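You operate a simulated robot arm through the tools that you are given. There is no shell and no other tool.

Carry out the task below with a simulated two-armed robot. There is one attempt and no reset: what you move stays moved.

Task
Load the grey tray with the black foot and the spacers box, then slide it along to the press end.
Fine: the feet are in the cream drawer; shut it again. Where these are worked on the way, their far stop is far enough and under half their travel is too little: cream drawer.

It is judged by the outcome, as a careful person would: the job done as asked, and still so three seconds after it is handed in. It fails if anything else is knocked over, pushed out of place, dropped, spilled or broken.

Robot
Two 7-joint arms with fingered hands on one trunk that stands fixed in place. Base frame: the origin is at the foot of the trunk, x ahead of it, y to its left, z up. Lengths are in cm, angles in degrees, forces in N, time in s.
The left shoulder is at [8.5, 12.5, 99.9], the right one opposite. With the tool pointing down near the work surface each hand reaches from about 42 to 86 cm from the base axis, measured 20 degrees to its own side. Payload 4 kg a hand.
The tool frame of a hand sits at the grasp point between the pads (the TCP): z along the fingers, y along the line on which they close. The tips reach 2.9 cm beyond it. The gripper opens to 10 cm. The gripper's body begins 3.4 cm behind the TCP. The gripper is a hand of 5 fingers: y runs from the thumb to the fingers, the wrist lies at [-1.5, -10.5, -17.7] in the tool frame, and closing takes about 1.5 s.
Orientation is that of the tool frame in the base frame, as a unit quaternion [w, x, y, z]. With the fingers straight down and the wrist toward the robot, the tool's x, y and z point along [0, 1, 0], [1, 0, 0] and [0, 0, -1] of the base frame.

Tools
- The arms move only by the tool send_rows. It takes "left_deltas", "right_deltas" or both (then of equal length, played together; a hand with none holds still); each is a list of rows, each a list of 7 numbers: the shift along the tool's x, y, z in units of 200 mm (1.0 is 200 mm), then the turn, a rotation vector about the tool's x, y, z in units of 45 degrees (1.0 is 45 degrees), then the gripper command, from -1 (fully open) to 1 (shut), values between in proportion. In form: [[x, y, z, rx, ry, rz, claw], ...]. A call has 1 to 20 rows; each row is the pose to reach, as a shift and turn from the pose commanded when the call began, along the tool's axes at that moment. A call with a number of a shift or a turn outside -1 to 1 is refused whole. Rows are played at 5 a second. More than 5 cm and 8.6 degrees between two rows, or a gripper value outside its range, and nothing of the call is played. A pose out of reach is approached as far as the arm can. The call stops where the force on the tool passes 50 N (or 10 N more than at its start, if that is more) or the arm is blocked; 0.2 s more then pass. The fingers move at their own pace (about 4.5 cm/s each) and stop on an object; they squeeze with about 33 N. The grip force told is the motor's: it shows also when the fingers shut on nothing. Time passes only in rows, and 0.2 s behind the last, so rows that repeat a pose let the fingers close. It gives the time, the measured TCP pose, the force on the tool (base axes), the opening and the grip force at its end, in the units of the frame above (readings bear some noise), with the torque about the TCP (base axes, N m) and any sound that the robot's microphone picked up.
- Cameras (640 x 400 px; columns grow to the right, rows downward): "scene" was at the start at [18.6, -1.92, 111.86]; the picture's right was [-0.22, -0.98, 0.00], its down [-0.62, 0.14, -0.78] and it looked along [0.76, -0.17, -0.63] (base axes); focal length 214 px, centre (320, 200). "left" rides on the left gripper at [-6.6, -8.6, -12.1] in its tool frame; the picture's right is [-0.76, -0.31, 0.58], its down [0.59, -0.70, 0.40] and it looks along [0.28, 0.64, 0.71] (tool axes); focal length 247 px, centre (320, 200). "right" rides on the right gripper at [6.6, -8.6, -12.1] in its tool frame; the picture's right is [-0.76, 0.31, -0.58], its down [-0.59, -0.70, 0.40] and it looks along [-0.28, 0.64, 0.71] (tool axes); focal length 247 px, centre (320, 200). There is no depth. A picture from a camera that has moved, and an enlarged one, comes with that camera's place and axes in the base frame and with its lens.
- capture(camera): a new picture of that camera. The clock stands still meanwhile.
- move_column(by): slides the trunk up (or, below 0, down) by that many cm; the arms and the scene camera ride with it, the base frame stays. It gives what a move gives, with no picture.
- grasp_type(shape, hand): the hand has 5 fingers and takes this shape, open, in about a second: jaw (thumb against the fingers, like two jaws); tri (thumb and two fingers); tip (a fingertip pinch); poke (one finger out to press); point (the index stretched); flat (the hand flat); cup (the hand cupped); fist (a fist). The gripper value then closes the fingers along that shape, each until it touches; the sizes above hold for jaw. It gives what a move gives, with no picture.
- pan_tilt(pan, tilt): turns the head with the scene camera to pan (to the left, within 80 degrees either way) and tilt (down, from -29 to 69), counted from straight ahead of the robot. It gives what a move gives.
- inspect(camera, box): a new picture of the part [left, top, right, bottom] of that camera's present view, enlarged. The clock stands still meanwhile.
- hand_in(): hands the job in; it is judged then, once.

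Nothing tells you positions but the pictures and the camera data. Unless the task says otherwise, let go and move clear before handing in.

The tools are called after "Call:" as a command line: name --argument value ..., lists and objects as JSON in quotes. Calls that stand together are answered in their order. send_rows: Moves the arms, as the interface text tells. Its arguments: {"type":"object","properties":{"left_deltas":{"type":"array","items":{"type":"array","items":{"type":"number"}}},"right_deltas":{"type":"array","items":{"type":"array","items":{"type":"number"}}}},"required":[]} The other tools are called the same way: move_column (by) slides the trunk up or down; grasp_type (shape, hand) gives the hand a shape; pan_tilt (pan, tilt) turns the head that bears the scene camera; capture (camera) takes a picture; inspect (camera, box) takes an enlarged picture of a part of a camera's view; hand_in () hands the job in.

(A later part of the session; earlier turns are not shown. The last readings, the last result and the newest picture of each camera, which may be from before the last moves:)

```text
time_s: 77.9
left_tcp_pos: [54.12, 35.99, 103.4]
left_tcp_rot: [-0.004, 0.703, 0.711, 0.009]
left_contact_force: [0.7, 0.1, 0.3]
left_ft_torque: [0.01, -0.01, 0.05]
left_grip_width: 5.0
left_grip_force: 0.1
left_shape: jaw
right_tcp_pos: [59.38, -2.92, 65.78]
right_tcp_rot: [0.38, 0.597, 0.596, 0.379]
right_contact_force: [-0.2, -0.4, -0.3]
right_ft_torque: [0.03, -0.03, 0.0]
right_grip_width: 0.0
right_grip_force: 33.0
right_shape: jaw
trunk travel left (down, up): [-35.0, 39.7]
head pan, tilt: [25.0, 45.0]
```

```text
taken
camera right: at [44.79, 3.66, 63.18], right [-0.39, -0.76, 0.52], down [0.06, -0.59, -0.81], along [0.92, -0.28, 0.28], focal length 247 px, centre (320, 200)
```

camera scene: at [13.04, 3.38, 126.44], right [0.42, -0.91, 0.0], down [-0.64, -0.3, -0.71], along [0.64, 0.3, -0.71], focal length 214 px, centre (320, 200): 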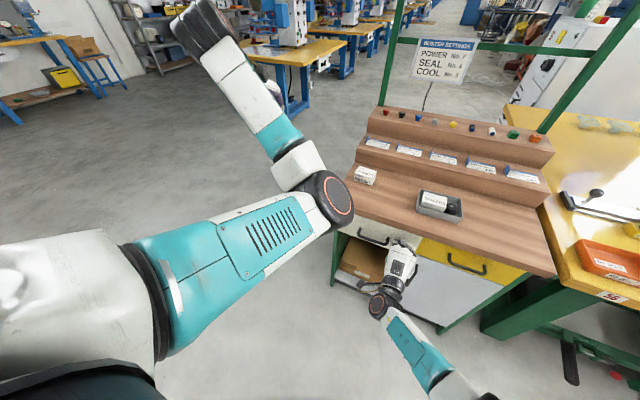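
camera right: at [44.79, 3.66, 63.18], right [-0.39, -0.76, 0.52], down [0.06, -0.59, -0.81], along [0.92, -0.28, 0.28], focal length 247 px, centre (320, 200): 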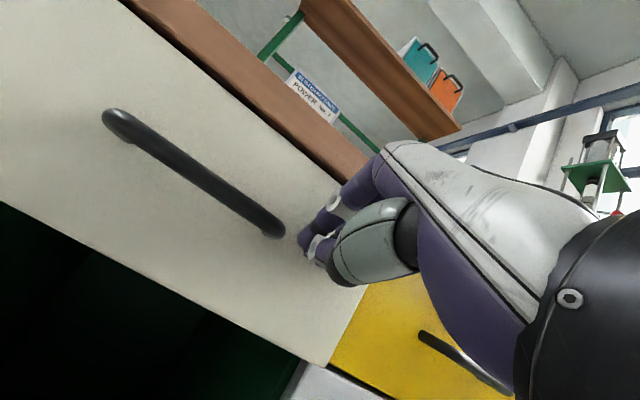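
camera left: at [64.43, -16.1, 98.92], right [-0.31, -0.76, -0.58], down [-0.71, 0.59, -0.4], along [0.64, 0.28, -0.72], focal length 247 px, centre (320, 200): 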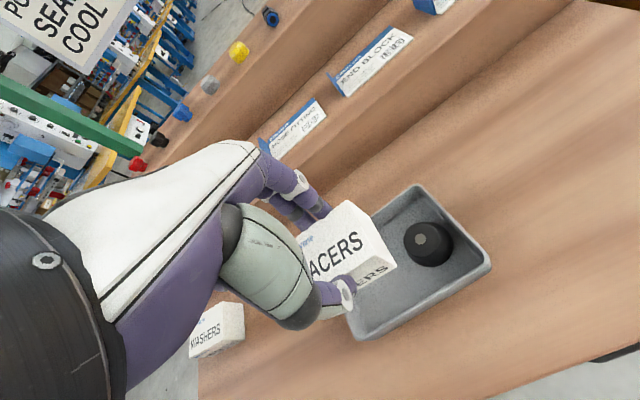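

Nearly shut. I push the last bit in small steps until it meets the stop.

Call:
send_rows --right_deltas '[[0, 0.0085, 0.018, 0, 0, 0, 1], [0, 0.017, 0.036, 0, 0, 0, 1], [0, 0.0255, 0.054, 0, 0, 0, 1]]'

Call:
inspect --camera "scene" --box '[330, 200, 520, 310]'

```text
time_s: 78.7
left_tcp_pos: [54.09, 35.81, 103.46]
left_tcp_rot: [-0.004, 0.702, 0.712, 0.009]
left_contact_force: [0.1, -0.1, -0.4]
left_ft_torque: [0.0, 0.0, 0.0]
left_grip_width: 5.0
left_grip_force: 0.1
left_shape: jaw
right_tcp_pos: [60.64, -2.87, 65.72]
right_tcp_rot: [0.38, 0.596, 0.597, 0.38]
right_contact_force: [-0.5, -0.7, 0.3]
right_ft_torque: [0.01, 0.02, -0.01]
right_grip_width: 0.0
right_grip_force: 32.9
right_shape: jaw
trunk travel left (down, up): [-35.0, 39.7]
head pan, tilt: [25.0, 45.0]
```

```text
3.37 times, centred on (425, 255) of scene
camera zoom: at [13.03, 3.38, 126.44], right [0.42, -0.91, 0.0], down [-0.64, -0.3, -0.71], along [0.64, 0.3, -0.71], focal length 722 px, centre (-34, 15)
```

zoom: 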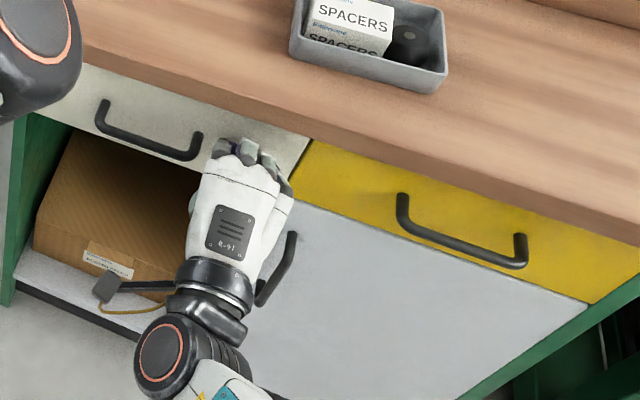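

Call:
send_rows --right_deltas '[[0, 0.0064, 0.0136, 0, 0, 0, 1], [0, 0.0128, 0.0272, 0, 0, 0, 1]]'

```text
time_s: 79.3
left_tcp_pos: [54.03, 35.91, 103.42]
left_tcp_rot: [-0.004, 0.702, 0.712, 0.009]
left_contact_force: [0.4, 0.1, 0.9]
left_ft_torque: [-0.01, 0.02, -0.01]
left_grip_width: 5.01
left_grip_force: 0.0
left_shape: jaw
right_tcp_pos: [61.19, -2.83, 65.91]
right_tcp_rot: [0.38, 0.596, 0.597, 0.38]
right_contact_force: [-1.1, 0.2, 0.0]
right_ft_torque: [-0.01, -0.02, -0.03]
right_grip_width: 0.0
right_grip_force: 33.0
right_shape: jaw
trunk travel left (down, up): [-35.0, 39.7]
head pan, tilt: [25.0, 45.0]
```

Call:
send_rows --right_deltas '[[0, 0.0064, 0.0136, 0, 0, 0, 1], [0, 0.0106, 0.0226, 0, 0, 0, 1]]'

Call:
inspect --camera "scene" --box '[330, 200, 520, 310]'

Call:
capture --camera "right"

```text
time_s: 79.9
left_tcp_pos: [54.12, 35.9, 103.45]
left_tcp_rot: [-0.003, 0.702, 0.712, 0.008]
left_contact_force: [0.2, 0.2, 0.0]
left_ft_torque: [0.05, 0.01, -0.05]
left_grip_width: 5.01
left_grip_force: 0.2
left_shape: jaw
right_tcp_pos: [61.7, -2.75, 65.87]
right_tcp_rot: [0.379, 0.596, 0.598, 0.38]
right_contact_force: [-0.2, -0.5, 0.0]
right_ft_torque: [-0.01, 0.0, 0.05]
right_grip_width: 0.02
right_grip_force: 33.0
right_shape: jaw
trunk travel left (down, up): [-35.0, 39.7]
head pan, tilt: [25.0, 45.0]
```

```text
3.37 times, centred on (425, 255) of scene
camera zoom: at [13.03, 3.38, 126.44], right [0.42, -0.91, 0.0], down [-0.64, -0.3, -0.71], along [0.64, 0.3, -0.71], focal length 722 px, centre (-34, 15)
```

zoom: 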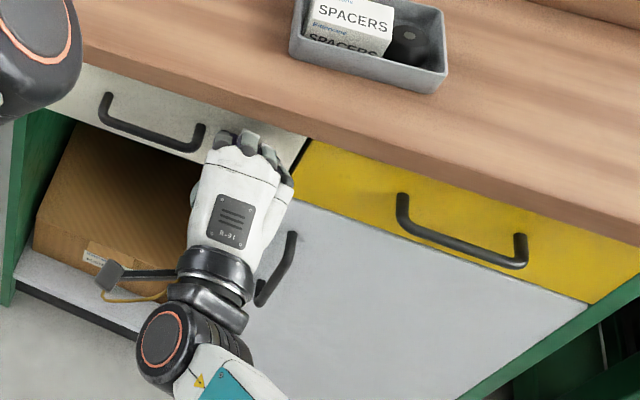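

```text
taken
camera right: at [47.05, 3.77, 63.15], right [-0.39, -0.76, 0.52], down [0.06, -0.59, -0.81], along [0.92, -0.28, 0.28], focal length 247 px, centre (320, 200)
```

right: 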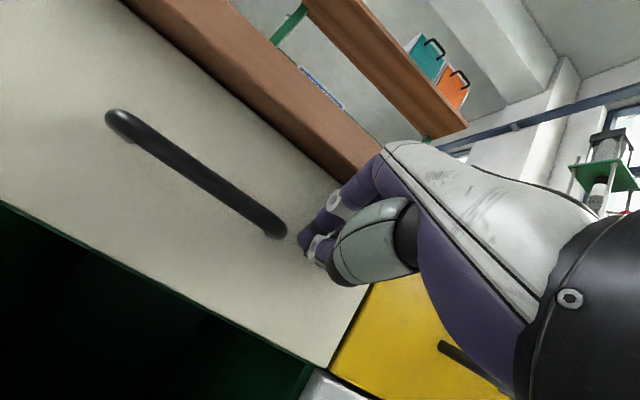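

The drawer still moves a little. I drop the hand 1.5 cm to keep it clear of the bench-top edge, then continue pushing to the stop.

Call:
send_rows --right_deltas '[[0, -0.037, 0.009, 0, 0, 0, 1], [0, -0.0743, 0.018, 0, 0, 0, 1], [0, -0.068, 0.032, 0, 0, 0, 1], [0, -0.062, 0.045, 0, 0, 0, 1], [0, -0.056, 0.058, 0, 0, 0, 1]]'

```text
time_s: 81.1
left_tcp_pos: [53.99, 35.94, 103.46]
left_tcp_rot: [-0.003, 0.702, 0.712, 0.01]
left_contact_force: [-0.2, 0.1, 0.5]
left_ft_torque: [0.03, 0.0, 0.02]
left_grip_width: 5.01
left_grip_force: 0.0
left_shape: jaw
right_tcp_pos: [61.94, -2.98, 64.41]
right_tcp_rot: [0.378, 0.596, 0.598, 0.379]
right_contact_force: [-21.3, 1.0, -2.5]
right_ft_torque: [0.01, 0.33, -0.04]
right_grip_width: 0.0
right_grip_force: 32.9
right_shape: jaw
trunk travel left (down, up): [-35.0, 39.7]
head pan, tilt: [25.0, 45.0]
```

Force rises to 21 N: the drawer is at its closed stop. I back off and check.

Call:
send_rows --right_deltas '[[0, -0.02, -0.045, 0, 0, 0, 1], [0, -0.06, -0.13, 0, 0, 0, 1], [0, -0.12, -0.25, 0, 0, 0, 1], [0, -0.18, -0.39, 0, 0, 0, 1], [0, -0.24, -0.52, 0, 0, 0, 1]]'

Call:
capture --camera "right"

Call:
pan_tilt --pan -12.5 --tilt 39.1

Call:
capture --camera "scene"

```text
time_s: 82.3
left_tcp_pos: [54.21, 36.03, 103.49]
left_tcp_rot: [-0.003, 0.702, 0.712, 0.009]
left_contact_force: [-0.6, 0.4, 0.6]
left_ft_torque: [0.01, 0.0, 0.0]
left_grip_width: 5.07
left_grip_force: 0.0
left_shape: jaw
right_tcp_pos: [50.86, -2.92, 64.29]
right_tcp_rot: [0.38, 0.596, 0.597, 0.38]
right_contact_force: [0.3, 0.5, -1.1]
right_ft_torque: [0.0, -0.01, 0.01]
right_grip_width: 0.0
right_grip_force: 33.0
right_shape: jaw
trunk travel left (down, up): [-35.0, 39.7]
head pan, tilt: [25.0, 45.0]
```

```text
taken
camera right: at [36.28, 3.61, 61.69], right [-0.39, -0.76, 0.52], down [0.06, -0.59, -0.81], along [0.92, -0.28, 0.28], focal length 247 px, centre (320, 200)
```

right: 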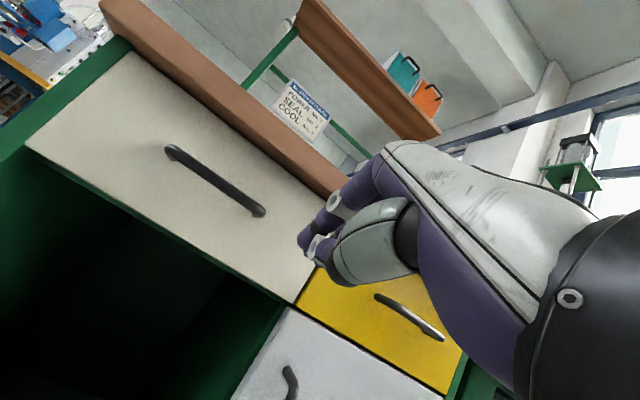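

```text
time_s: 83.4
left_tcp_pos: [54.04, 35.88, 103.38]
left_tcp_rot: [-0.004, 0.702, 0.712, 0.009]
left_contact_force: [0.4, -0.1, -0.2]
left_ft_torque: [0.0, 0.0, 0.0]
left_grip_width: 5.02
left_grip_force: 0.0
left_shape: jaw
right_tcp_pos: [50.97, -2.93, 64.13]
right_tcp_rot: [0.38, 0.596, 0.596, 0.38]
right_contact_force: [-0.5, 0.0, 0.4]
right_ft_torque: [-0.01, -0.02, -0.01]
right_grip_width: 0.0
right_grip_force: 32.9
right_shape: jaw
trunk travel left (down, up): [-35.0, 39.7]
head pan, tilt: [-12.5, 39.1]
```

```text
taken
camera scene: at [14.01, -1.9, 127.3], right [-0.22, -0.98, 0.0], down [-0.62, 0.14, -0.78], along [0.76, -0.17, -0.63], focal length 214 px, centre (320, 200)
```

scene: 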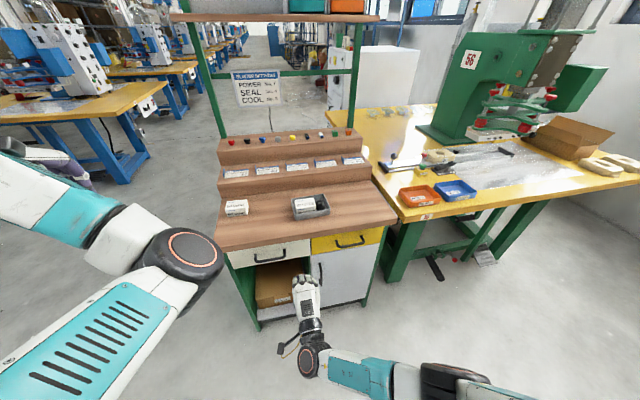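

Call:
inspect --camera "scene" --box '[200, 180, 400, 320]'

Call:
inspect --camera "scene" --box '[210, 165, 410, 265]'

```text
2.86 times, centred on (300, 250) of scene
camera zoom: at [14.01, -1.9, 127.3], right [-0.22, -0.98, 0.0], down [-0.62, 0.14, -0.78], along [0.76, -0.17, -0.63], focal length 613 px, centre (377, 57)
```

zoom: 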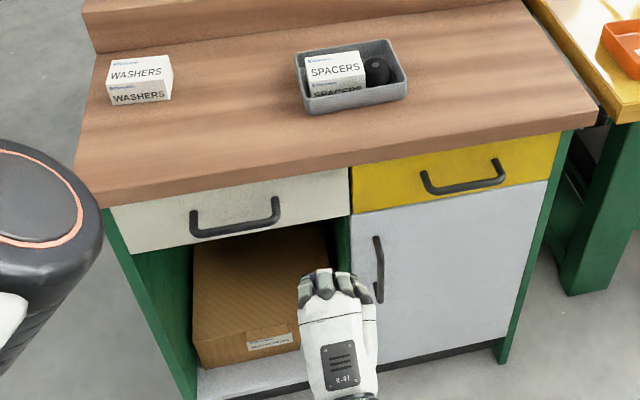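

```text
3.20 times, centred on (310, 215) of scene
camera zoom: at [14.01, -1.9, 127.3], right [-0.22, -0.98, 0.0], down [-0.62, 0.14, -0.78], along [0.76, -0.17, -0.63], focal length 686 px, centre (352, 152)
```

zoom: 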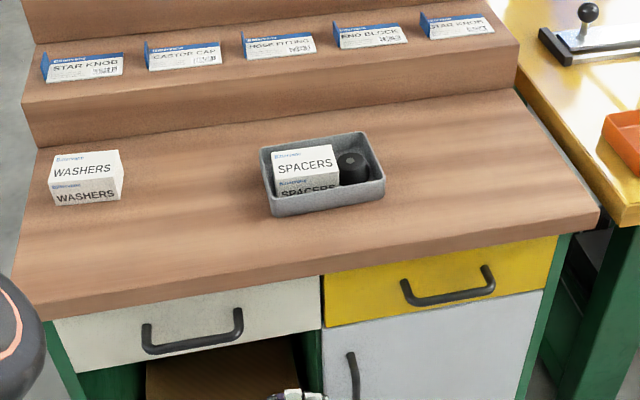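

The drawer is shut (handle exactly back where it was) and the tray holds box and foot. Now I raise the right hand up and out in front of the bench, to prepare gripping the tray across its width for the slide.

Call:
send_rows --right_deltas '[[-0.01, 0.06, -0.06, 0.06, 0, 0, 1], [-0.03, 0.13, -0.12, 0.14, 0, 0, 0.8], [-0.05, 0.2, -0.18, 0.22, 0, 0, 0.5], [-0.07, 0.28, -0.24, 0.32, 0, 0, 0.2], [-0.09, 0.37, -0.31, 0.42, 0, 0, 0], [-0.11, 0.46, -0.38, 0.53, 0, 0, -0.3], [-0.13, 0.55, -0.45, 0.65, 0, 0, -0.6], [-0.15, 0.64, -0.52, 0.778, 0, 0, -1]]'

```text
time_s: 85.2
left_tcp_pos: [54.07, 35.93, 103.46]
left_tcp_rot: [-0.004, 0.702, 0.712, 0.009]
left_contact_force: [0.0, -0.2, 0.4]
left_ft_torque: [0.0, 0.0, -0.01]
left_grip_width: 5.01
left_grip_force: 0.1
left_shape: jaw
right_tcp_pos: [46.72, -5.85, 80.43]
right_tcp_rot: [0.182, 0.683, 0.683, 0.183]
right_contact_force: [0.3, 0.5, -0.6]
right_ft_torque: [-0.02, -0.01, 0.0]
right_grip_width: 10.0
right_grip_force: 0.1
right_shape: jaw
trunk travel left (down, up): [-35.0, 39.7]
head pan, tilt: [-12.5, 39.1]
```

Call:
send_rows --right_deltas '[[-0.03, 0.08, -0.08, 0.08, 0, 0, -1], [-0.06, 0.16, -0.16, 0.16, 0, 0, -1], [-0.1, 0.25, -0.24, 0.25, 0, 0, -1], [-0.13, 0.33, -0.32, 0.33, 0, 0, -1], [-0.16, 0.42, -0.4, 0.42, 0, 0, -1], [-0.2, 0.5, -0.48, 0.5, 0, 0, -1], [-0.23, 0.58, -0.55, 0.58, 0, 0, -1], [-0.26, 0.67, -0.63, 0.667, 0, 0, -1]]'

Call:
move_column --by -14

Call:
capture --camera "scene"

Call:
capture --camera "right"

```text
time_s: 87.0
left_tcp_pos: [54.04, 35.62, 103.47]
left_tcp_rot: [-0.004, 0.702, 0.712, 0.01]
left_contact_force: [-0.8, -0.4, 0.9]
left_ft_torque: [0.03, 0.06, 0.03]
left_grip_width: 4.98
left_grip_force: 0.0
left_shape: jaw
right_tcp_pos: [52.24, -11.28, 97.89]
right_tcp_rot: [-0.002, 0.708, 0.707, 0.0]
right_contact_force: [0.8, -0.7, 0.4]
right_ft_torque: [0.04, -0.02, 0.01]
right_grip_width: 9.98
right_grip_force: 0.1
right_shape: jaw
trunk travel left (down, up): [-35.0, 39.7]
head pan, tilt: [-12.5, 39.1]
```

```text
time_s: 88.6
left_tcp_pos: [54.03, 35.79, 89.34]
left_tcp_rot: [-0.004, 0.702, 0.712, 0.009]
left_contact_force: [0.7, 0.2, -0.4]
left_ft_torque: [0.04, -0.01, -0.06]
left_grip_width: 5.01
left_grip_force: 0.0
left_shape: jaw
right_tcp_pos: [52.15, -11.11, 83.97]
right_tcp_rot: [0.0, 0.707, 0.707, 0.0]
right_contact_force: [-0.2, -0.2, 0.1]
right_ft_torque: [0.02, -0.01, -0.01]
right_grip_width: 10.01
right_grip_force: 0.0
right_shape: jaw
trunk travel left (down, up): [-21.0, 53.7]
head pan, tilt: [-12.5, 39.1]
```

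```text
taken
camera scene: at [18.19, -1.91, 112.91], right [-0.22, -0.98, 0.0], down [-0.62, 0.14, -0.78], along [0.76, -0.17, -0.63], focal length 214 px, centre (320, 200)
```

scene: 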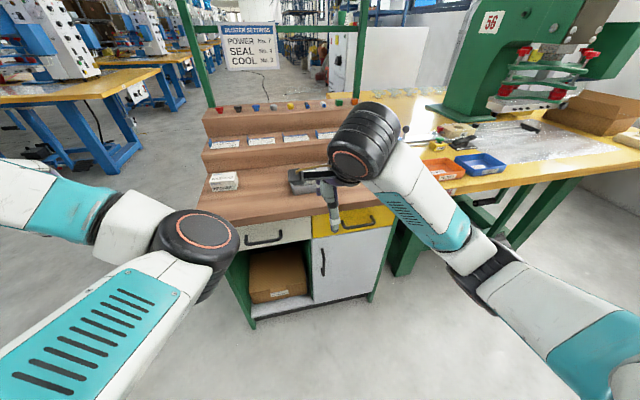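

```text
taken
camera right: at [43.47, -4.48, 96.18], right [0.31, -0.76, 0.58], down [-0.7, -0.59, -0.4], along [0.64, -0.28, -0.71], focal length 247 px, centre (320, 200)
```

right: 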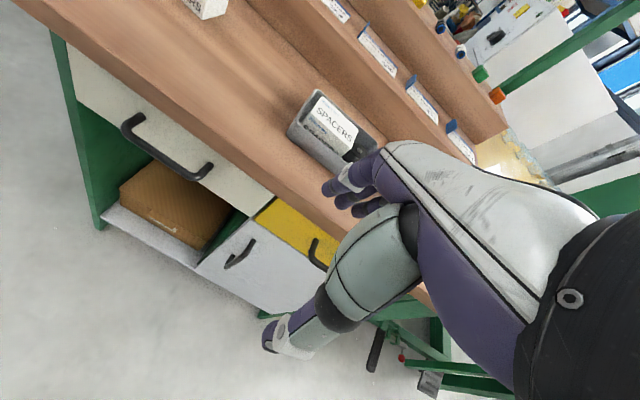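

Drawer closed and clear. I move the right hand, fully open and yawed to match the tray's slight rotation, to just short of above the tray.

Call:
send_rows --right_deltas '[[0.0, 0.05, -0.08, 0, 0, -0.02, -1], [0.01, 0.15, -0.15, 0, 0, -0.04, -1], [0.02, 0.27, -0.15, 0, 0, -0.06, -1], [0.03, 0.39, -0.15, 0, 0, -0.08, -1], [0.04, 0.51, -0.15, 0, 0, -0.1, -1], [0.04, 0.63, -0.15, 0, 0, -0.1, -1], [0.04, 0.75, -0.15, 0, 0, -0.1, -1], [0.04, 0.87, -0.15, 0, 0, -0.1, -1], [0.04, 0.97, -0.15, 0, 0, -0.1, -1]]'

Call:
capture --camera "right"

Call:
capture --camera "scene"

```text
time_s: 90.6
left_tcp_pos: [54.0, 35.81, 89.33]
left_tcp_rot: [-0.004, 0.702, 0.712, 0.009]
left_contact_force: [0.2, 1.0, 0.4]
left_ft_torque: [0.0, 0.0, -0.01]
left_grip_width: 5.01
left_grip_force: 0.0
left_shape: jaw
right_tcp_pos: [71.63, -10.19, 86.86]
right_tcp_rot: [-0.001, 0.679, 0.734, -0.001]
right_contact_force: [0.7, -0.6, 0.6]
right_ft_torque: [-0.01, -0.01, -0.03]
right_grip_width: 9.98
right_grip_force: 0.0
right_shape: jaw
trunk travel left (down, up): [-21.0, 53.7]
head pan, tilt: [-12.5, 39.1]
```

```text
taken
camera right: at [62.46, -4.31, 99.12], right [0.37, -0.73, 0.58], down [-0.65, -0.64, -0.4], along [0.66, -0.23, -0.71], focal length 247 px, centre (320, 200)
```

right: 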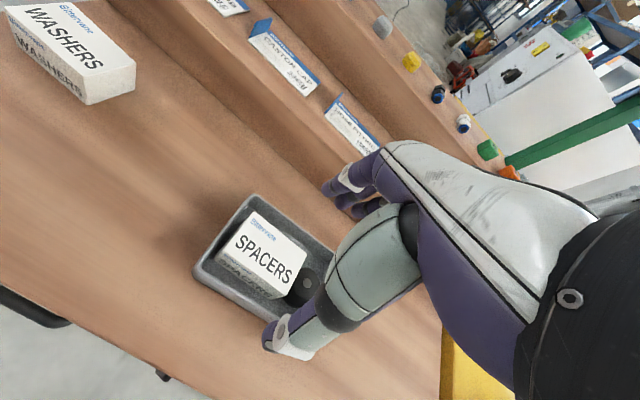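

```text
taken
camera scene: at [18.24, -1.91, 112.89], right [-0.22, -0.98, 0.0], down [-0.62, 0.14, -0.78], along [0.76, -0.17, -0.63], focal length 214 px, centre (320, 200)
```

scene: 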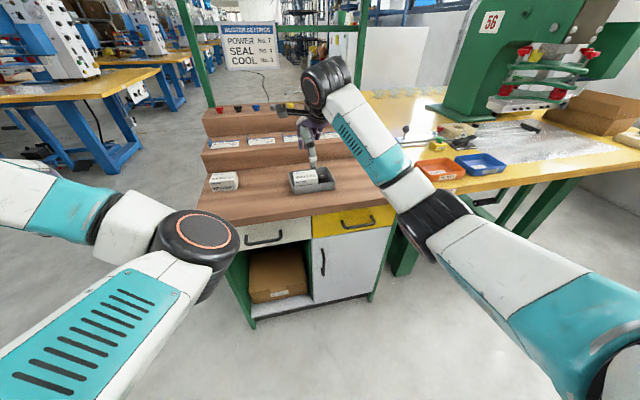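

Call:
inspect --camera "right" --box '[170, 140, 430, 370]'

Call:
inspect --camera "scene" --box '[250, 120, 390, 220]'

```text
1.74 times, centred on (300, 255) of right
camera zoom: at [62.46, -4.31, 99.12], right [0.37, -0.73, 0.58], down [-0.65, -0.64, -0.4], along [0.66, -0.23, -0.71], focal length 430 px, centre (355, 104)
```

zoom: 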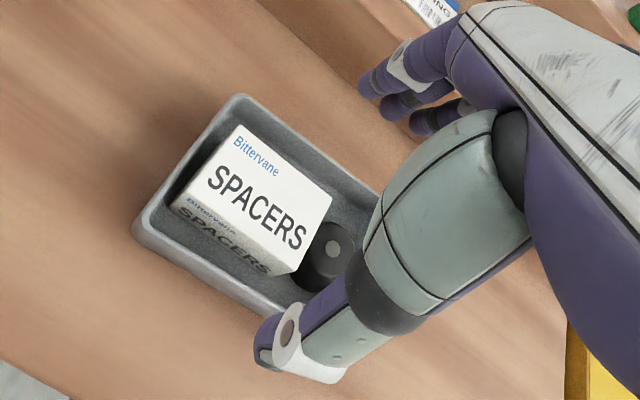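

```text
4.00 times, centred on (320, 170) of scene
camera zoom: at [18.24, -1.91, 112.89], right [-0.22, -0.98, 0.0], down [-0.62, 0.14, -0.78], along [0.76, -0.17, -0.63], focal length 858 px, centre (320, 320)
```

zoom: 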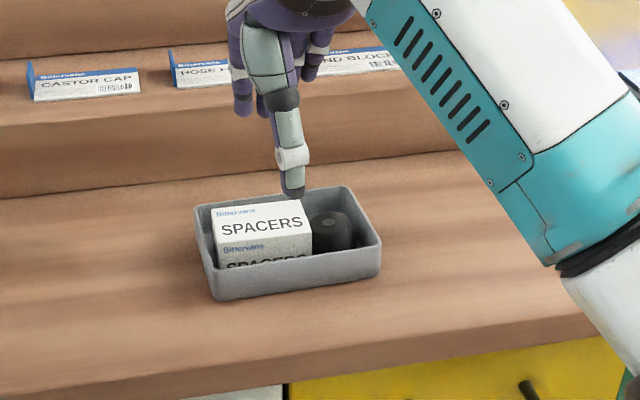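

The gripper just spans the tray's 8.7 cm width. I'll use the balanced tri shape, then line up over the tray centre just above rim height.

Call:
grasp_type --shape "tri" --hand "right"

Call:
send_rows --right_deltas '[[-0.02, 0.03, 0.03, 0, 0, 0, -1], [-0.04, 0.053, 0.08, 0, 0, 0, -1], [-0.04, 0.053, 0.13, 0, 0, 0, -1], [-0.04, 0.053, 0.18, 0, 0, 0, -1], [-0.04, 0.053, 0.23, 0, 0, 0, -1]]'

Call:
inspect --camera "right" --box '[170, 140, 430, 370]'

Call:
inspect --camera "scene" --box '[270, 130, 370, 210]'

```text
time_s: 91.5
left_tcp_pos: [54.09, 35.91, 89.27]
left_tcp_rot: [-0.004, 0.703, 0.711, 0.008]
left_contact_force: [-1.2, 0.0, -0.4]
left_ft_torque: [0.03, 0.0, -0.02]
left_grip_width: 5.01
left_grip_force: 0.1
left_shape: jaw
right_tcp_pos: [71.57, -10.21, 86.97]
right_tcp_rot: [0.0, 0.678, 0.735, -0.001]
right_contact_force: [0.5, 0.5, -1.0]
right_ft_torque: [-0.02, -0.02, 0.01]
right_grip_width: 9.96
right_grip_force: 0.1
right_shape: tri
trunk travel left (down, up): [-21.0, 53.7]
head pan, tilt: [-12.5, 39.1]
```

```text
time_s: 92.7
left_tcp_pos: [53.96, 35.86, 89.36]
left_tcp_rot: [-0.004, 0.702, 0.712, 0.008]
left_contact_force: [0.5, -0.3, -0.3]
left_ft_torque: [-0.04, -0.01, -0.03]
left_grip_width: 5.01
left_grip_force: 0.0
left_shape: jaw
right_tcp_pos: [72.55, -11.03, 82.22]
right_tcp_rot: [-0.001, 0.679, 0.735, 0.0]
right_contact_force: [-0.4, 0.0, 0.3]
right_ft_torque: [0.03, 0.0, 0.04]
right_grip_width: 9.95
right_grip_force: 0.0
right_shape: tri
trunk travel left (down, up): [-21.0, 53.7]
head pan, tilt: [-12.5, 39.1]
```

```text
1.74 times, centred on (300, 255) of right
camera zoom: at [63.53, -5.11, 94.35], right [0.37, -0.73, 0.58], down [-0.66, -0.64, -0.4], along [0.66, -0.23, -0.71], focal length 430 px, centre (355, 104)
```

zoom: 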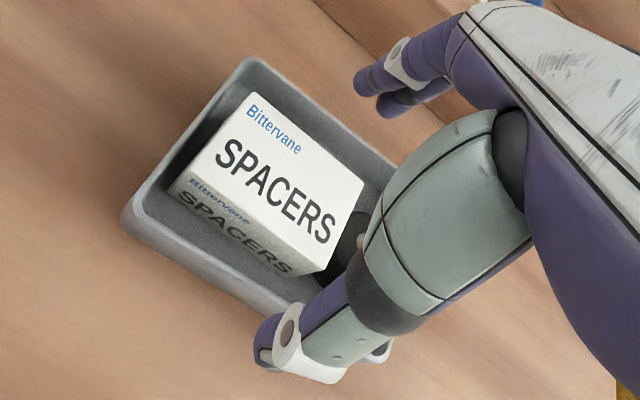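

```text
5.00 times, centred on (320, 170) of scene
camera zoom: at [18.24, -1.91, 112.89], right [-0.22, -0.98, 0.0], down [-0.62, 0.14, -0.78], along [0.76, -0.17, -0.63], focal length 1072 px, centre (320, 350)
```

zoom: 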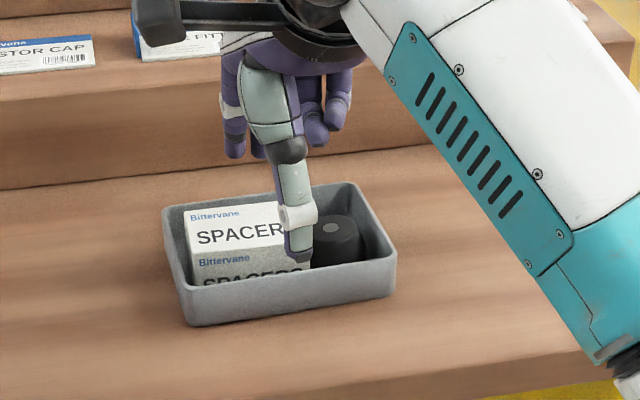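

Triangulating gives rim z≈77.3 with the tray centred at x≈72.85; I shift 0.3 cm forward and lower the fingertips past the rim in small steps.

Call:
send_rows --right_deltas '[[0, 0.015, 0.0, 0, 0, 0, -1], [0, 0.015, 0.03, 0, 0, 0, -1], [0, 0.015, 0.06, 0, 0, 0, -1], [0, 0.015, 0.09, 0, 0, 0, -1], [0, 0.015, 0.115, 0, 0, 0, -1]]'

Call:
inspect --camera "right" --box '[170, 140, 430, 370]'

Call:
inspect --camera "scene" --box '[270, 130, 370, 210]'

```text
time_s: 93.9
left_tcp_pos: [53.96, 35.9, 89.29]
left_tcp_rot: [-0.004, 0.702, 0.712, 0.008]
left_contact_force: [-0.5, 0.3, 0.1]
left_ft_torque: [-0.01, 0.0, -0.01]
left_grip_width: 5.03
left_grip_force: 0.1
left_shape: jaw
right_tcp_pos: [72.96, -10.86, 80.01]
right_tcp_rot: [0.0, 0.679, 0.734, 0.0]
right_contact_force: [-0.4, 0.7, 0.0]
right_ft_torque: [-0.02, 0.0, 0.03]
right_grip_width: 9.98
right_grip_force: 0.0
right_shape: tri
trunk travel left (down, up): [-21.0, 53.7]
head pan, tilt: [-12.5, 39.1]
```

```text
1.74 times, centred on (300, 255) of right
camera zoom: at [63.85, -5.03, 92.17], right [0.37, -0.73, 0.58], down [-0.66, -0.64, -0.4], along [0.66, -0.23, -0.71], focal length 430 px, centre (355, 104)
```

zoom: 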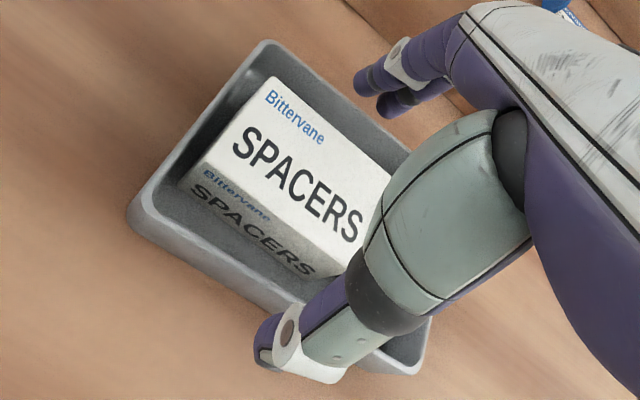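

```text
5.00 times, centred on (320, 170) of scene
camera zoom: at [18.23, -1.91, 112.89], right [-0.22, -0.98, 0.0], down [-0.62, 0.14, -0.78], along [0.76, -0.17, -0.63], focal length 1072 px, centre (320, 350)
```

zoom: 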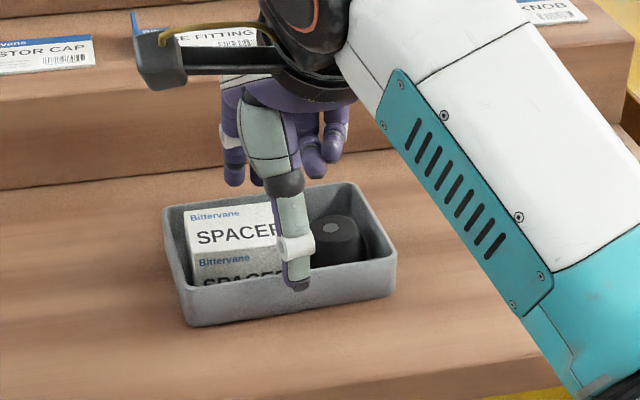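

Thumb is outside the front wall and fingers outside the back wall, no contact. I lower another 1.2 cm and then close gently.

Call:
send_rows --right_deltas '[[0, 0, 0.02, 0, 0, 0, -1], [0, 0, 0.04, 0, 0, 0, -1], [0, 0, 0.06, 0, 0, 0, -1]]'

Call:
inspect --camera "right" --box '[170, 140, 430, 370]'

Call:
inspect --camera "scene" --box '[270, 130, 370, 210]'

```text
time_s: 94.7
left_tcp_pos: [54.03, 35.89, 89.32]
left_tcp_rot: [-0.004, 0.703, 0.712, 0.009]
left_contact_force: [-0.9, 0.3, -0.1]
left_ft_torque: [0.0, -0.01, -0.01]
left_grip_width: 5.02
left_grip_force: 0.0
left_shape: jaw
right_tcp_pos: [73.06, -10.91, 78.94]
right_tcp_rot: [-0.001, 0.679, 0.734, -0.001]
right_contact_force: [1.0, -0.2, 1.3]
right_ft_torque: [0.03, -0.08, -0.03]
right_grip_width: 9.98
right_grip_force: 0.1
right_shape: tri
trunk travel left (down, up): [-21.0, 53.7]
head pan, tilt: [-12.5, 39.1]
```

```text
1.74 times, centred on (300, 255) of right
camera zoom: at [63.85, -5.06, 91.02], right [0.37, -0.73, 0.58], down [-0.66, -0.64, -0.4], along [0.66, -0.23, -0.71], focal length 430 px, centre (355, 104)
```

zoom: 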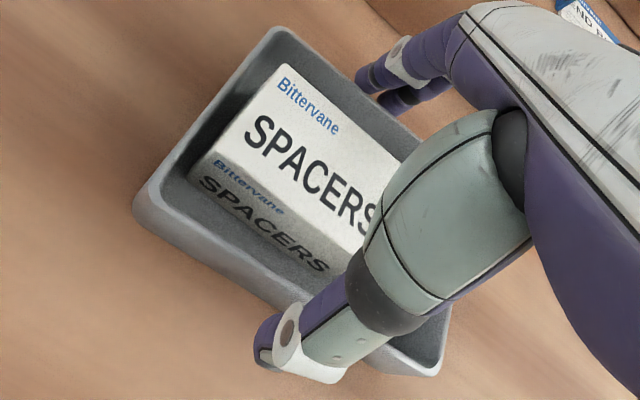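

```text
5.00 times, centred on (320, 170) of scene
camera zoom: at [18.23, -1.91, 112.9], right [-0.22, -0.98, 0.0], down [-0.62, 0.14, -0.78], along [0.76, -0.17, -0.63], focal length 1072 px, centre (320, 350)
```

zoom: 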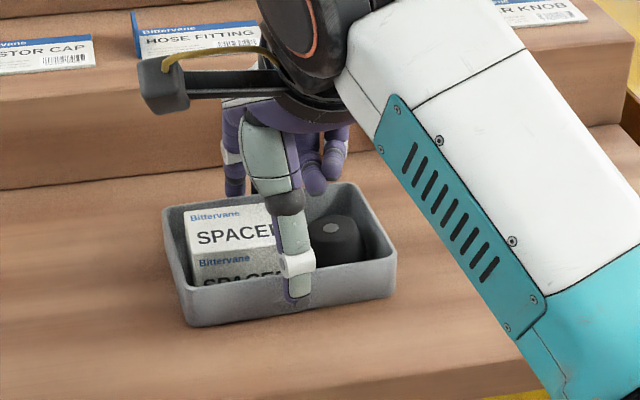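

Straddle achieved. Closing the hand on the tray's front and back walls.

Call:
send_rows --right_deltas '[[0, 0, 0, 0, 0, 0, -0.85], [0, 0, 0, 0, 0, 0, -0.7], [0, 0, 0, 0, 0, 0, -0.5], [0, 0, 0, 0, 0, 0, 0], [0, 0, 0, 0, 0, 0, 0.5]]'

Call:
inspect --camera "right" --box '[170, 140, 430, 370]'

Call:
inspect --camera "scene" --box '[270, 130, 370, 210]'

```text
time_s: 95.9
left_tcp_pos: [53.99, 35.83, 89.3]
left_tcp_rot: [-0.004, 0.702, 0.712, 0.008]
left_contact_force: [-0.3, -0.3, -0.2]
left_ft_torque: [-0.01, -0.01, 0.03]
left_grip_width: 5.02
left_grip_force: 0.2
left_shape: jaw
right_tcp_pos: [72.97, -10.9, 78.9]
right_tcp_rot: [0.0, 0.679, 0.734, -0.001]
right_contact_force: [0.3, -0.7, 0.2]
right_ft_torque: [0.06, -0.05, 0.02]
right_grip_width: 9.05
right_grip_force: 33.4
right_shape: tri
trunk travel left (down, up): [-21.0, 53.7]
head pan, tilt: [-12.5, 39.1]
```

```text
1.74 times, centred on (300, 255) of right
camera zoom: at [63.84, -5.05, 91.02], right [0.37, -0.73, 0.58], down [-0.66, -0.64, -0.4], along [0.66, -0.23, -0.71], focal length 430 px, centre (355, 104)
```

zoom: 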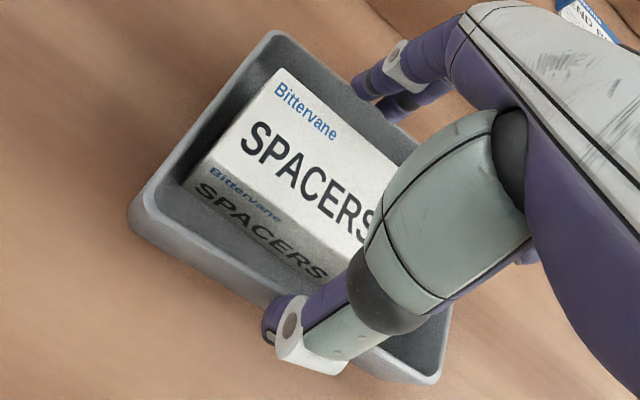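

```text
5.00 times, centred on (320, 170) of scene
camera zoom: at [18.22, -1.91, 112.9], right [-0.22, -0.98, 0.0], down [-0.62, 0.14, -0.78], along [0.76, -0.17, -0.63], focal length 1072 px, centre (320, 350)
```

zoom: 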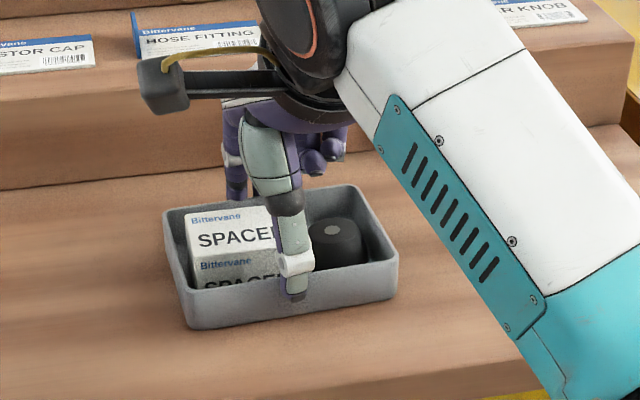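

The tray is firmly held (9 cm, 33 N). I slide it along the bench toward the press end, −y, about 20 cm, straightening it gently on the way.

Call:
send_rows --right_deltas '[[-0.03, -0.002, 0, 0, 0, 0, 0.5], [-0.08, -0.006, 0, 0, 0, 0.005, 0.5], [-0.14, -0.011, 0, 0, 0, 0.01, 0.5], [-0.2, -0.016, 0, 0, 0, 0.02, 0.5], [-0.265, -0.021, 0, 0, 0, 0.03, 0.5], [-0.33, -0.026, 0, 0, 0, 0.04, 0.5], [-0.395, -0.031, 0, 0, 0, 0.05, 0.5], [-0.46, -0.036, 0, 0, 0, 0.06, 0.5], [-0.525, -0.041, 0, 0, 0, 0.065, 0.5], [-0.59, -0.046, 0, 0, 0, 0.07, 0.5], [-0.655, -0.051, 0, 0, 0, 0.08, 0.5], [-0.72, -0.056, 0, 0, 0, 0.085, 0.5], [-0.785, -0.061, 0, 0, 0, 0.09, 0.5]]'

Call:
capture --camera "scene"

Call:
capture --camera "right"

```text
time_s: 98.7
left_tcp_pos: [54.0, 35.96, 89.26]
left_tcp_rot: [-0.003, 0.701, 0.713, 0.008]
left_contact_force: [0.7, 0.4, 0.2]
left_ft_torque: [-0.01, 0.02, 0.0]
left_grip_width: 5.02
left_grip_force: 0.1
left_shape: jaw
right_tcp_pos: [72.94, -26.75, 78.79]
right_tcp_rot: [0.0, 0.704, 0.71, 0.0]
right_contact_force: [0.3, 1.4, 5.8]
right_ft_torque: [0.09, -0.09, 0.02]
right_grip_width: 9.02
right_grip_force: 32.5
right_shape: tri
trunk travel left (down, up): [-21.0, 53.7]
head pan, tilt: [-12.5, 39.1]
```

```text
taken
camera scene: at [18.18, -1.88, 112.91], right [-0.22, -0.98, 0.0], down [-0.62, 0.14, -0.78], along [0.76, -0.17, -0.63], focal length 214 px, centre (320, 200)
```

scene: 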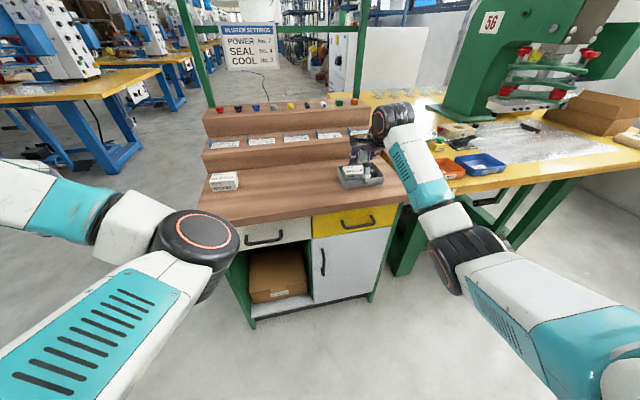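

```text
taken
camera right: at [64.21, -20.27, 90.97], right [0.31, -0.75, 0.58], down [-0.7, -0.59, -0.4], along [0.64, -0.28, -0.71], focal length 247 px, centre (320, 200)
```

right: 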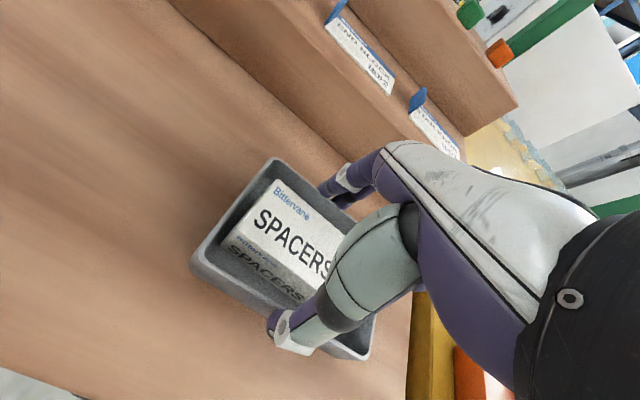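

Call:
inspect --camera "scene" --box '[310, 130, 430, 220]'

Call:
inspect --camera "right" --box '[170, 130, 500, 400]'

```text
4.44 times, centred on (370, 175) of scene
camera zoom: at [18.18, -1.88, 112.91], right [-0.22, -0.98, 0.0], down [-0.62, 0.14, -0.78], along [0.76, -0.17, -0.63], focal length 953 px, centre (98, 311)
```

zoom: 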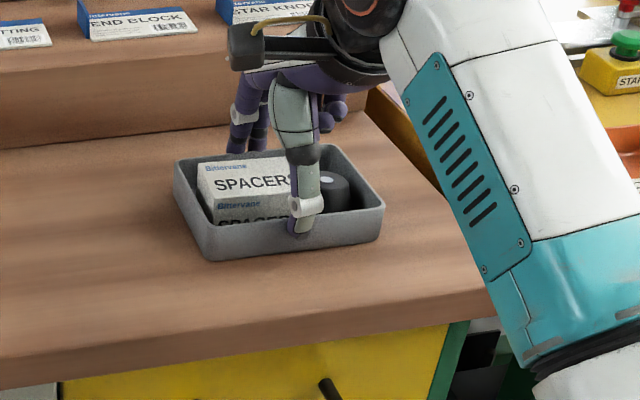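

```text
1.48 times, centred on (335, 265) of right
camera zoom: at [64.21, -20.27, 90.97], right [0.31, -0.75, 0.58], down [-0.7, -0.59, -0.4], along [0.64, -0.28, -0.71], focal length 366 px, centre (298, 104)
```

zoom: 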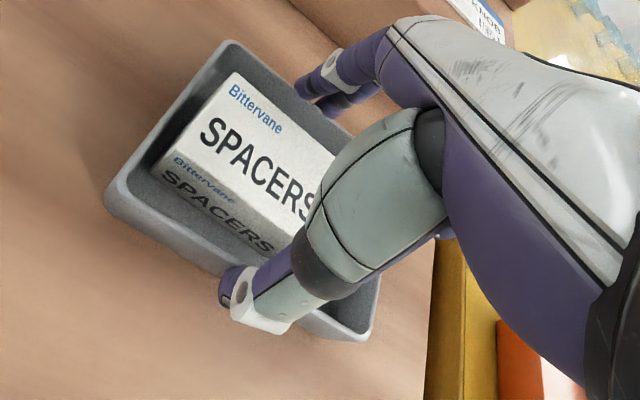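

About 6–7 cm remain to the bench's right edge. I slide another ~4.5 cm, leaving a ~2 cm margin.

Call:
send_rows --right_deltas '[[-0.04, 0, -0.004, 0, 0, 0, 0.5], [-0.09, 0, -0.006, 0, 0, 0, 0.5], [-0.14, 0, -0.008, 0, 0, 0, 0.5], [-0.19, 0, -0.008, 0, 0, 0, 0.5], [-0.225, 0, -0.008, 0, 0, 0, 0.5], [-0.225, 0, -0.008, 0, 0, 0, 0.5]]'

Call:
inspect --camera "scene" --box '[310, 130, 430, 220]'

Call:
inspect --camera "right" --box '[170, 130, 500, 400]'

```text
time_s: 100.1
left_tcp_pos: [53.97, 35.83, 89.15]
left_tcp_rot: [-0.003, 0.702, 0.712, 0.009]
left_contact_force: [0.4, -0.2, 0.4]
left_ft_torque: [0.02, -0.02, -0.01]
left_grip_width: 5.02
left_grip_force: 0.0
left_shape: jaw
right_tcp_pos: [73.01, -31.13, 79.07]
right_tcp_rot: [-0.001, 0.705, 0.71, 0.0]
right_contact_force: [-0.1, -0.6, -0.6]
right_ft_torque: [0.03, -0.01, 0.0]
right_grip_width: 9.02
right_grip_force: 32.8
right_shape: tri
trunk travel left (down, up): [-21.0, 53.7]
head pan, tilt: [-12.5, 39.1]
```

```text
4.44 times, centred on (370, 175) of scene
camera zoom: at [18.24, -1.92, 112.89], right [-0.22, -0.98, 0.0], down [-0.62, 0.14, -0.78], along [0.76, -0.17, -0.63], focal length 953 px, centre (98, 311)
```

zoom: 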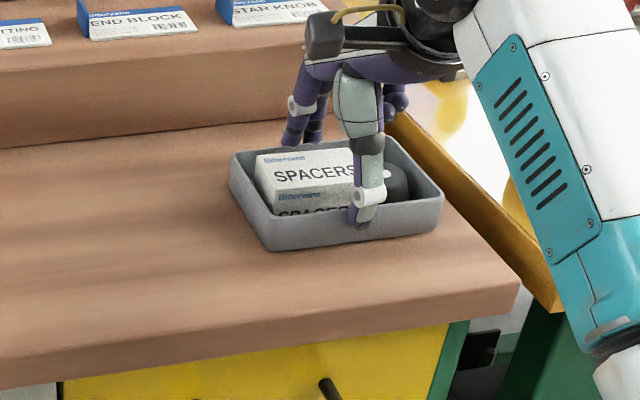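

```text
1.48 times, centred on (335, 265) of right
camera zoom: at [64.27, -24.69, 91.11], right [0.31, -0.75, 0.58], down [-0.7, -0.59, -0.4], along [0.64, -0.28, -0.71], focal length 366 px, centre (298, 104)
```

zoom: 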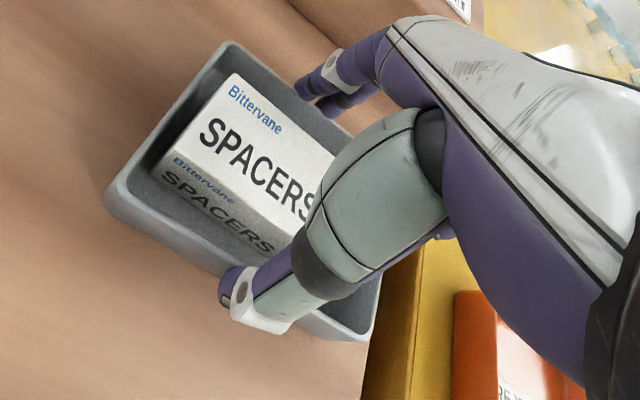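

The tray is at the press end with ~2 cm margin to the edge. I settle it down 2 mm, open fully, and lift straight out.

Call:
send_rows --right_deltas '[[0, 0, 0.004, 0, 0, 0, 0.5], [0, 0, 0.01, 0, 0, 0, 0.5], [0, 0, 0.01, 0, 0, 0, -0.8], [0, 0, 0.01, 0, 0, 0, -1], [0, 0, 0.01, 0, 0, 0, -1], [0, 0, 0.01, 0, 0, 0, -1], [0, 0, 0.01, 0, 0, 0, -1]]'

Call:
inspect --camera "scene" --box '[310, 130, 430, 220]'

Call:
inspect --camera "right" --box '[170, 130, 500, 400]'

```text
time_s: 101.7
left_tcp_pos: [54.0, 35.96, 89.26]
left_tcp_rot: [-0.004, 0.702, 0.712, 0.008]
left_contact_force: [-0.3, -0.1, 0.4]
left_ft_torque: [-0.01, -0.02, 0.0]
left_grip_width: 5.01
left_grip_force: 0.0
left_shape: jaw
right_tcp_pos: [73.09, -31.04, 78.76]
right_tcp_rot: [-0.001, 0.704, 0.71, -0.001]
right_contact_force: [-0.6, -0.1, -0.3]
right_ft_torque: [0.03, 0.0, -0.01]
right_grip_width: 9.98
right_grip_force: 0.1
right_shape: tri
trunk travel left (down, up): [-21.0, 53.7]
head pan, tilt: [-12.5, 39.1]
```

```text
4.44 times, centred on (370, 175) of scene
camera zoom: at [18.23, -1.92, 112.89], right [-0.22, -0.98, 0.0], down [-0.62, 0.14, -0.78], along [0.76, -0.17, -0.63], focal length 953 px, centre (98, 311)
```

zoom: 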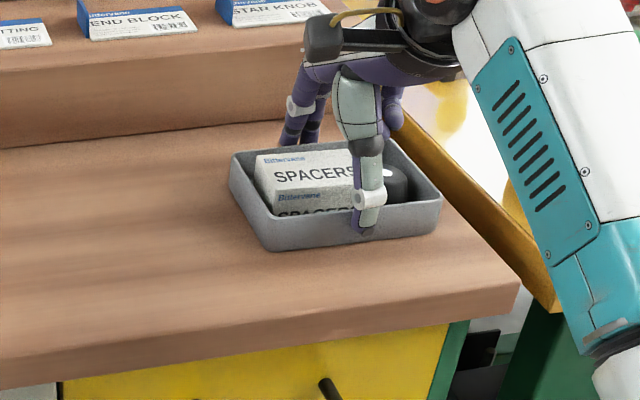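

```text
1.48 times, centred on (335, 265) of right
camera zoom: at [64.31, -24.66, 90.95], right [0.31, -0.75, 0.58], down [-0.7, -0.59, -0.4], along [0.64, -0.28, -0.71], focal length 366 px, centre (298, 104)
```

zoom: 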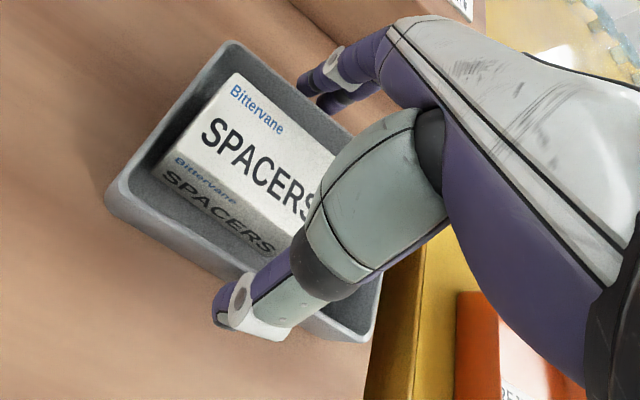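

Released. Now I lift straight up and move the hand clear.

Call:
send_rows --right_deltas '[[0, 0, -0.03, 0, 0, 0, -1], [0, 0, -0.08, 0, 0, 0, -1], [0, 0, -0.15, 0, 0, 0, -1], [0, 0, -0.25, 0, 0, 0, -1], [0, 0, -0.36, 0, 0, 0, -1], [0, 0, -0.48, 0, 0, 0, -1], [0, 0, -0.6, 0, 0, 0, -1]]'

Call:
inspect --camera "scene" --box '[310, 130, 430, 220]'

Call:
capture --camera "right"

```text
time_s: 103.3
left_tcp_pos: [54.04, 35.86, 89.43]
left_tcp_rot: [-0.004, 0.702, 0.712, 0.008]
left_contact_force: [-0.1, -0.6, 0.4]
left_ft_torque: [-0.02, 0.04, 0.01]
left_grip_width: 5.06
left_grip_force: 0.0
left_shape: jaw
right_tcp_pos: [73.08, -31.33, 91.01]
right_tcp_rot: [0.0, 0.705, 0.709, 0.0]
right_contact_force: [-0.2, 0.5, -1.2]
right_ft_torque: [-0.01, -0.01, 0.01]
right_grip_width: 9.98
right_grip_force: 0.1
right_shape: tri
trunk travel left (down, up): [-21.0, 53.7]
head pan, tilt: [-12.5, 39.1]
```

```text
4.44 times, centred on (370, 175) of scene
camera zoom: at [18.21, -1.91, 112.9], right [-0.22, -0.98, 0.0], down [-0.62, 0.14, -0.78], along [0.76, -0.17, -0.63], focal length 953 px, centre (98, 311)
```

zoom: 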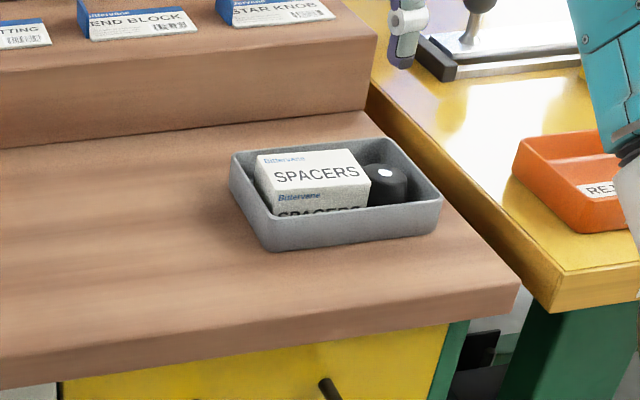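

```text
taken
camera right: at [64.33, -24.8, 103.07], right [0.31, -0.75, 0.58], down [-0.7, -0.59, -0.4], along [0.64, -0.28, -0.71], focal length 247 px, centre (320, 200)
```

right: 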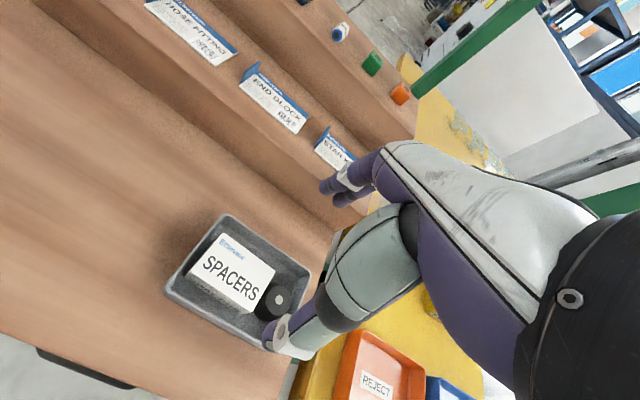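

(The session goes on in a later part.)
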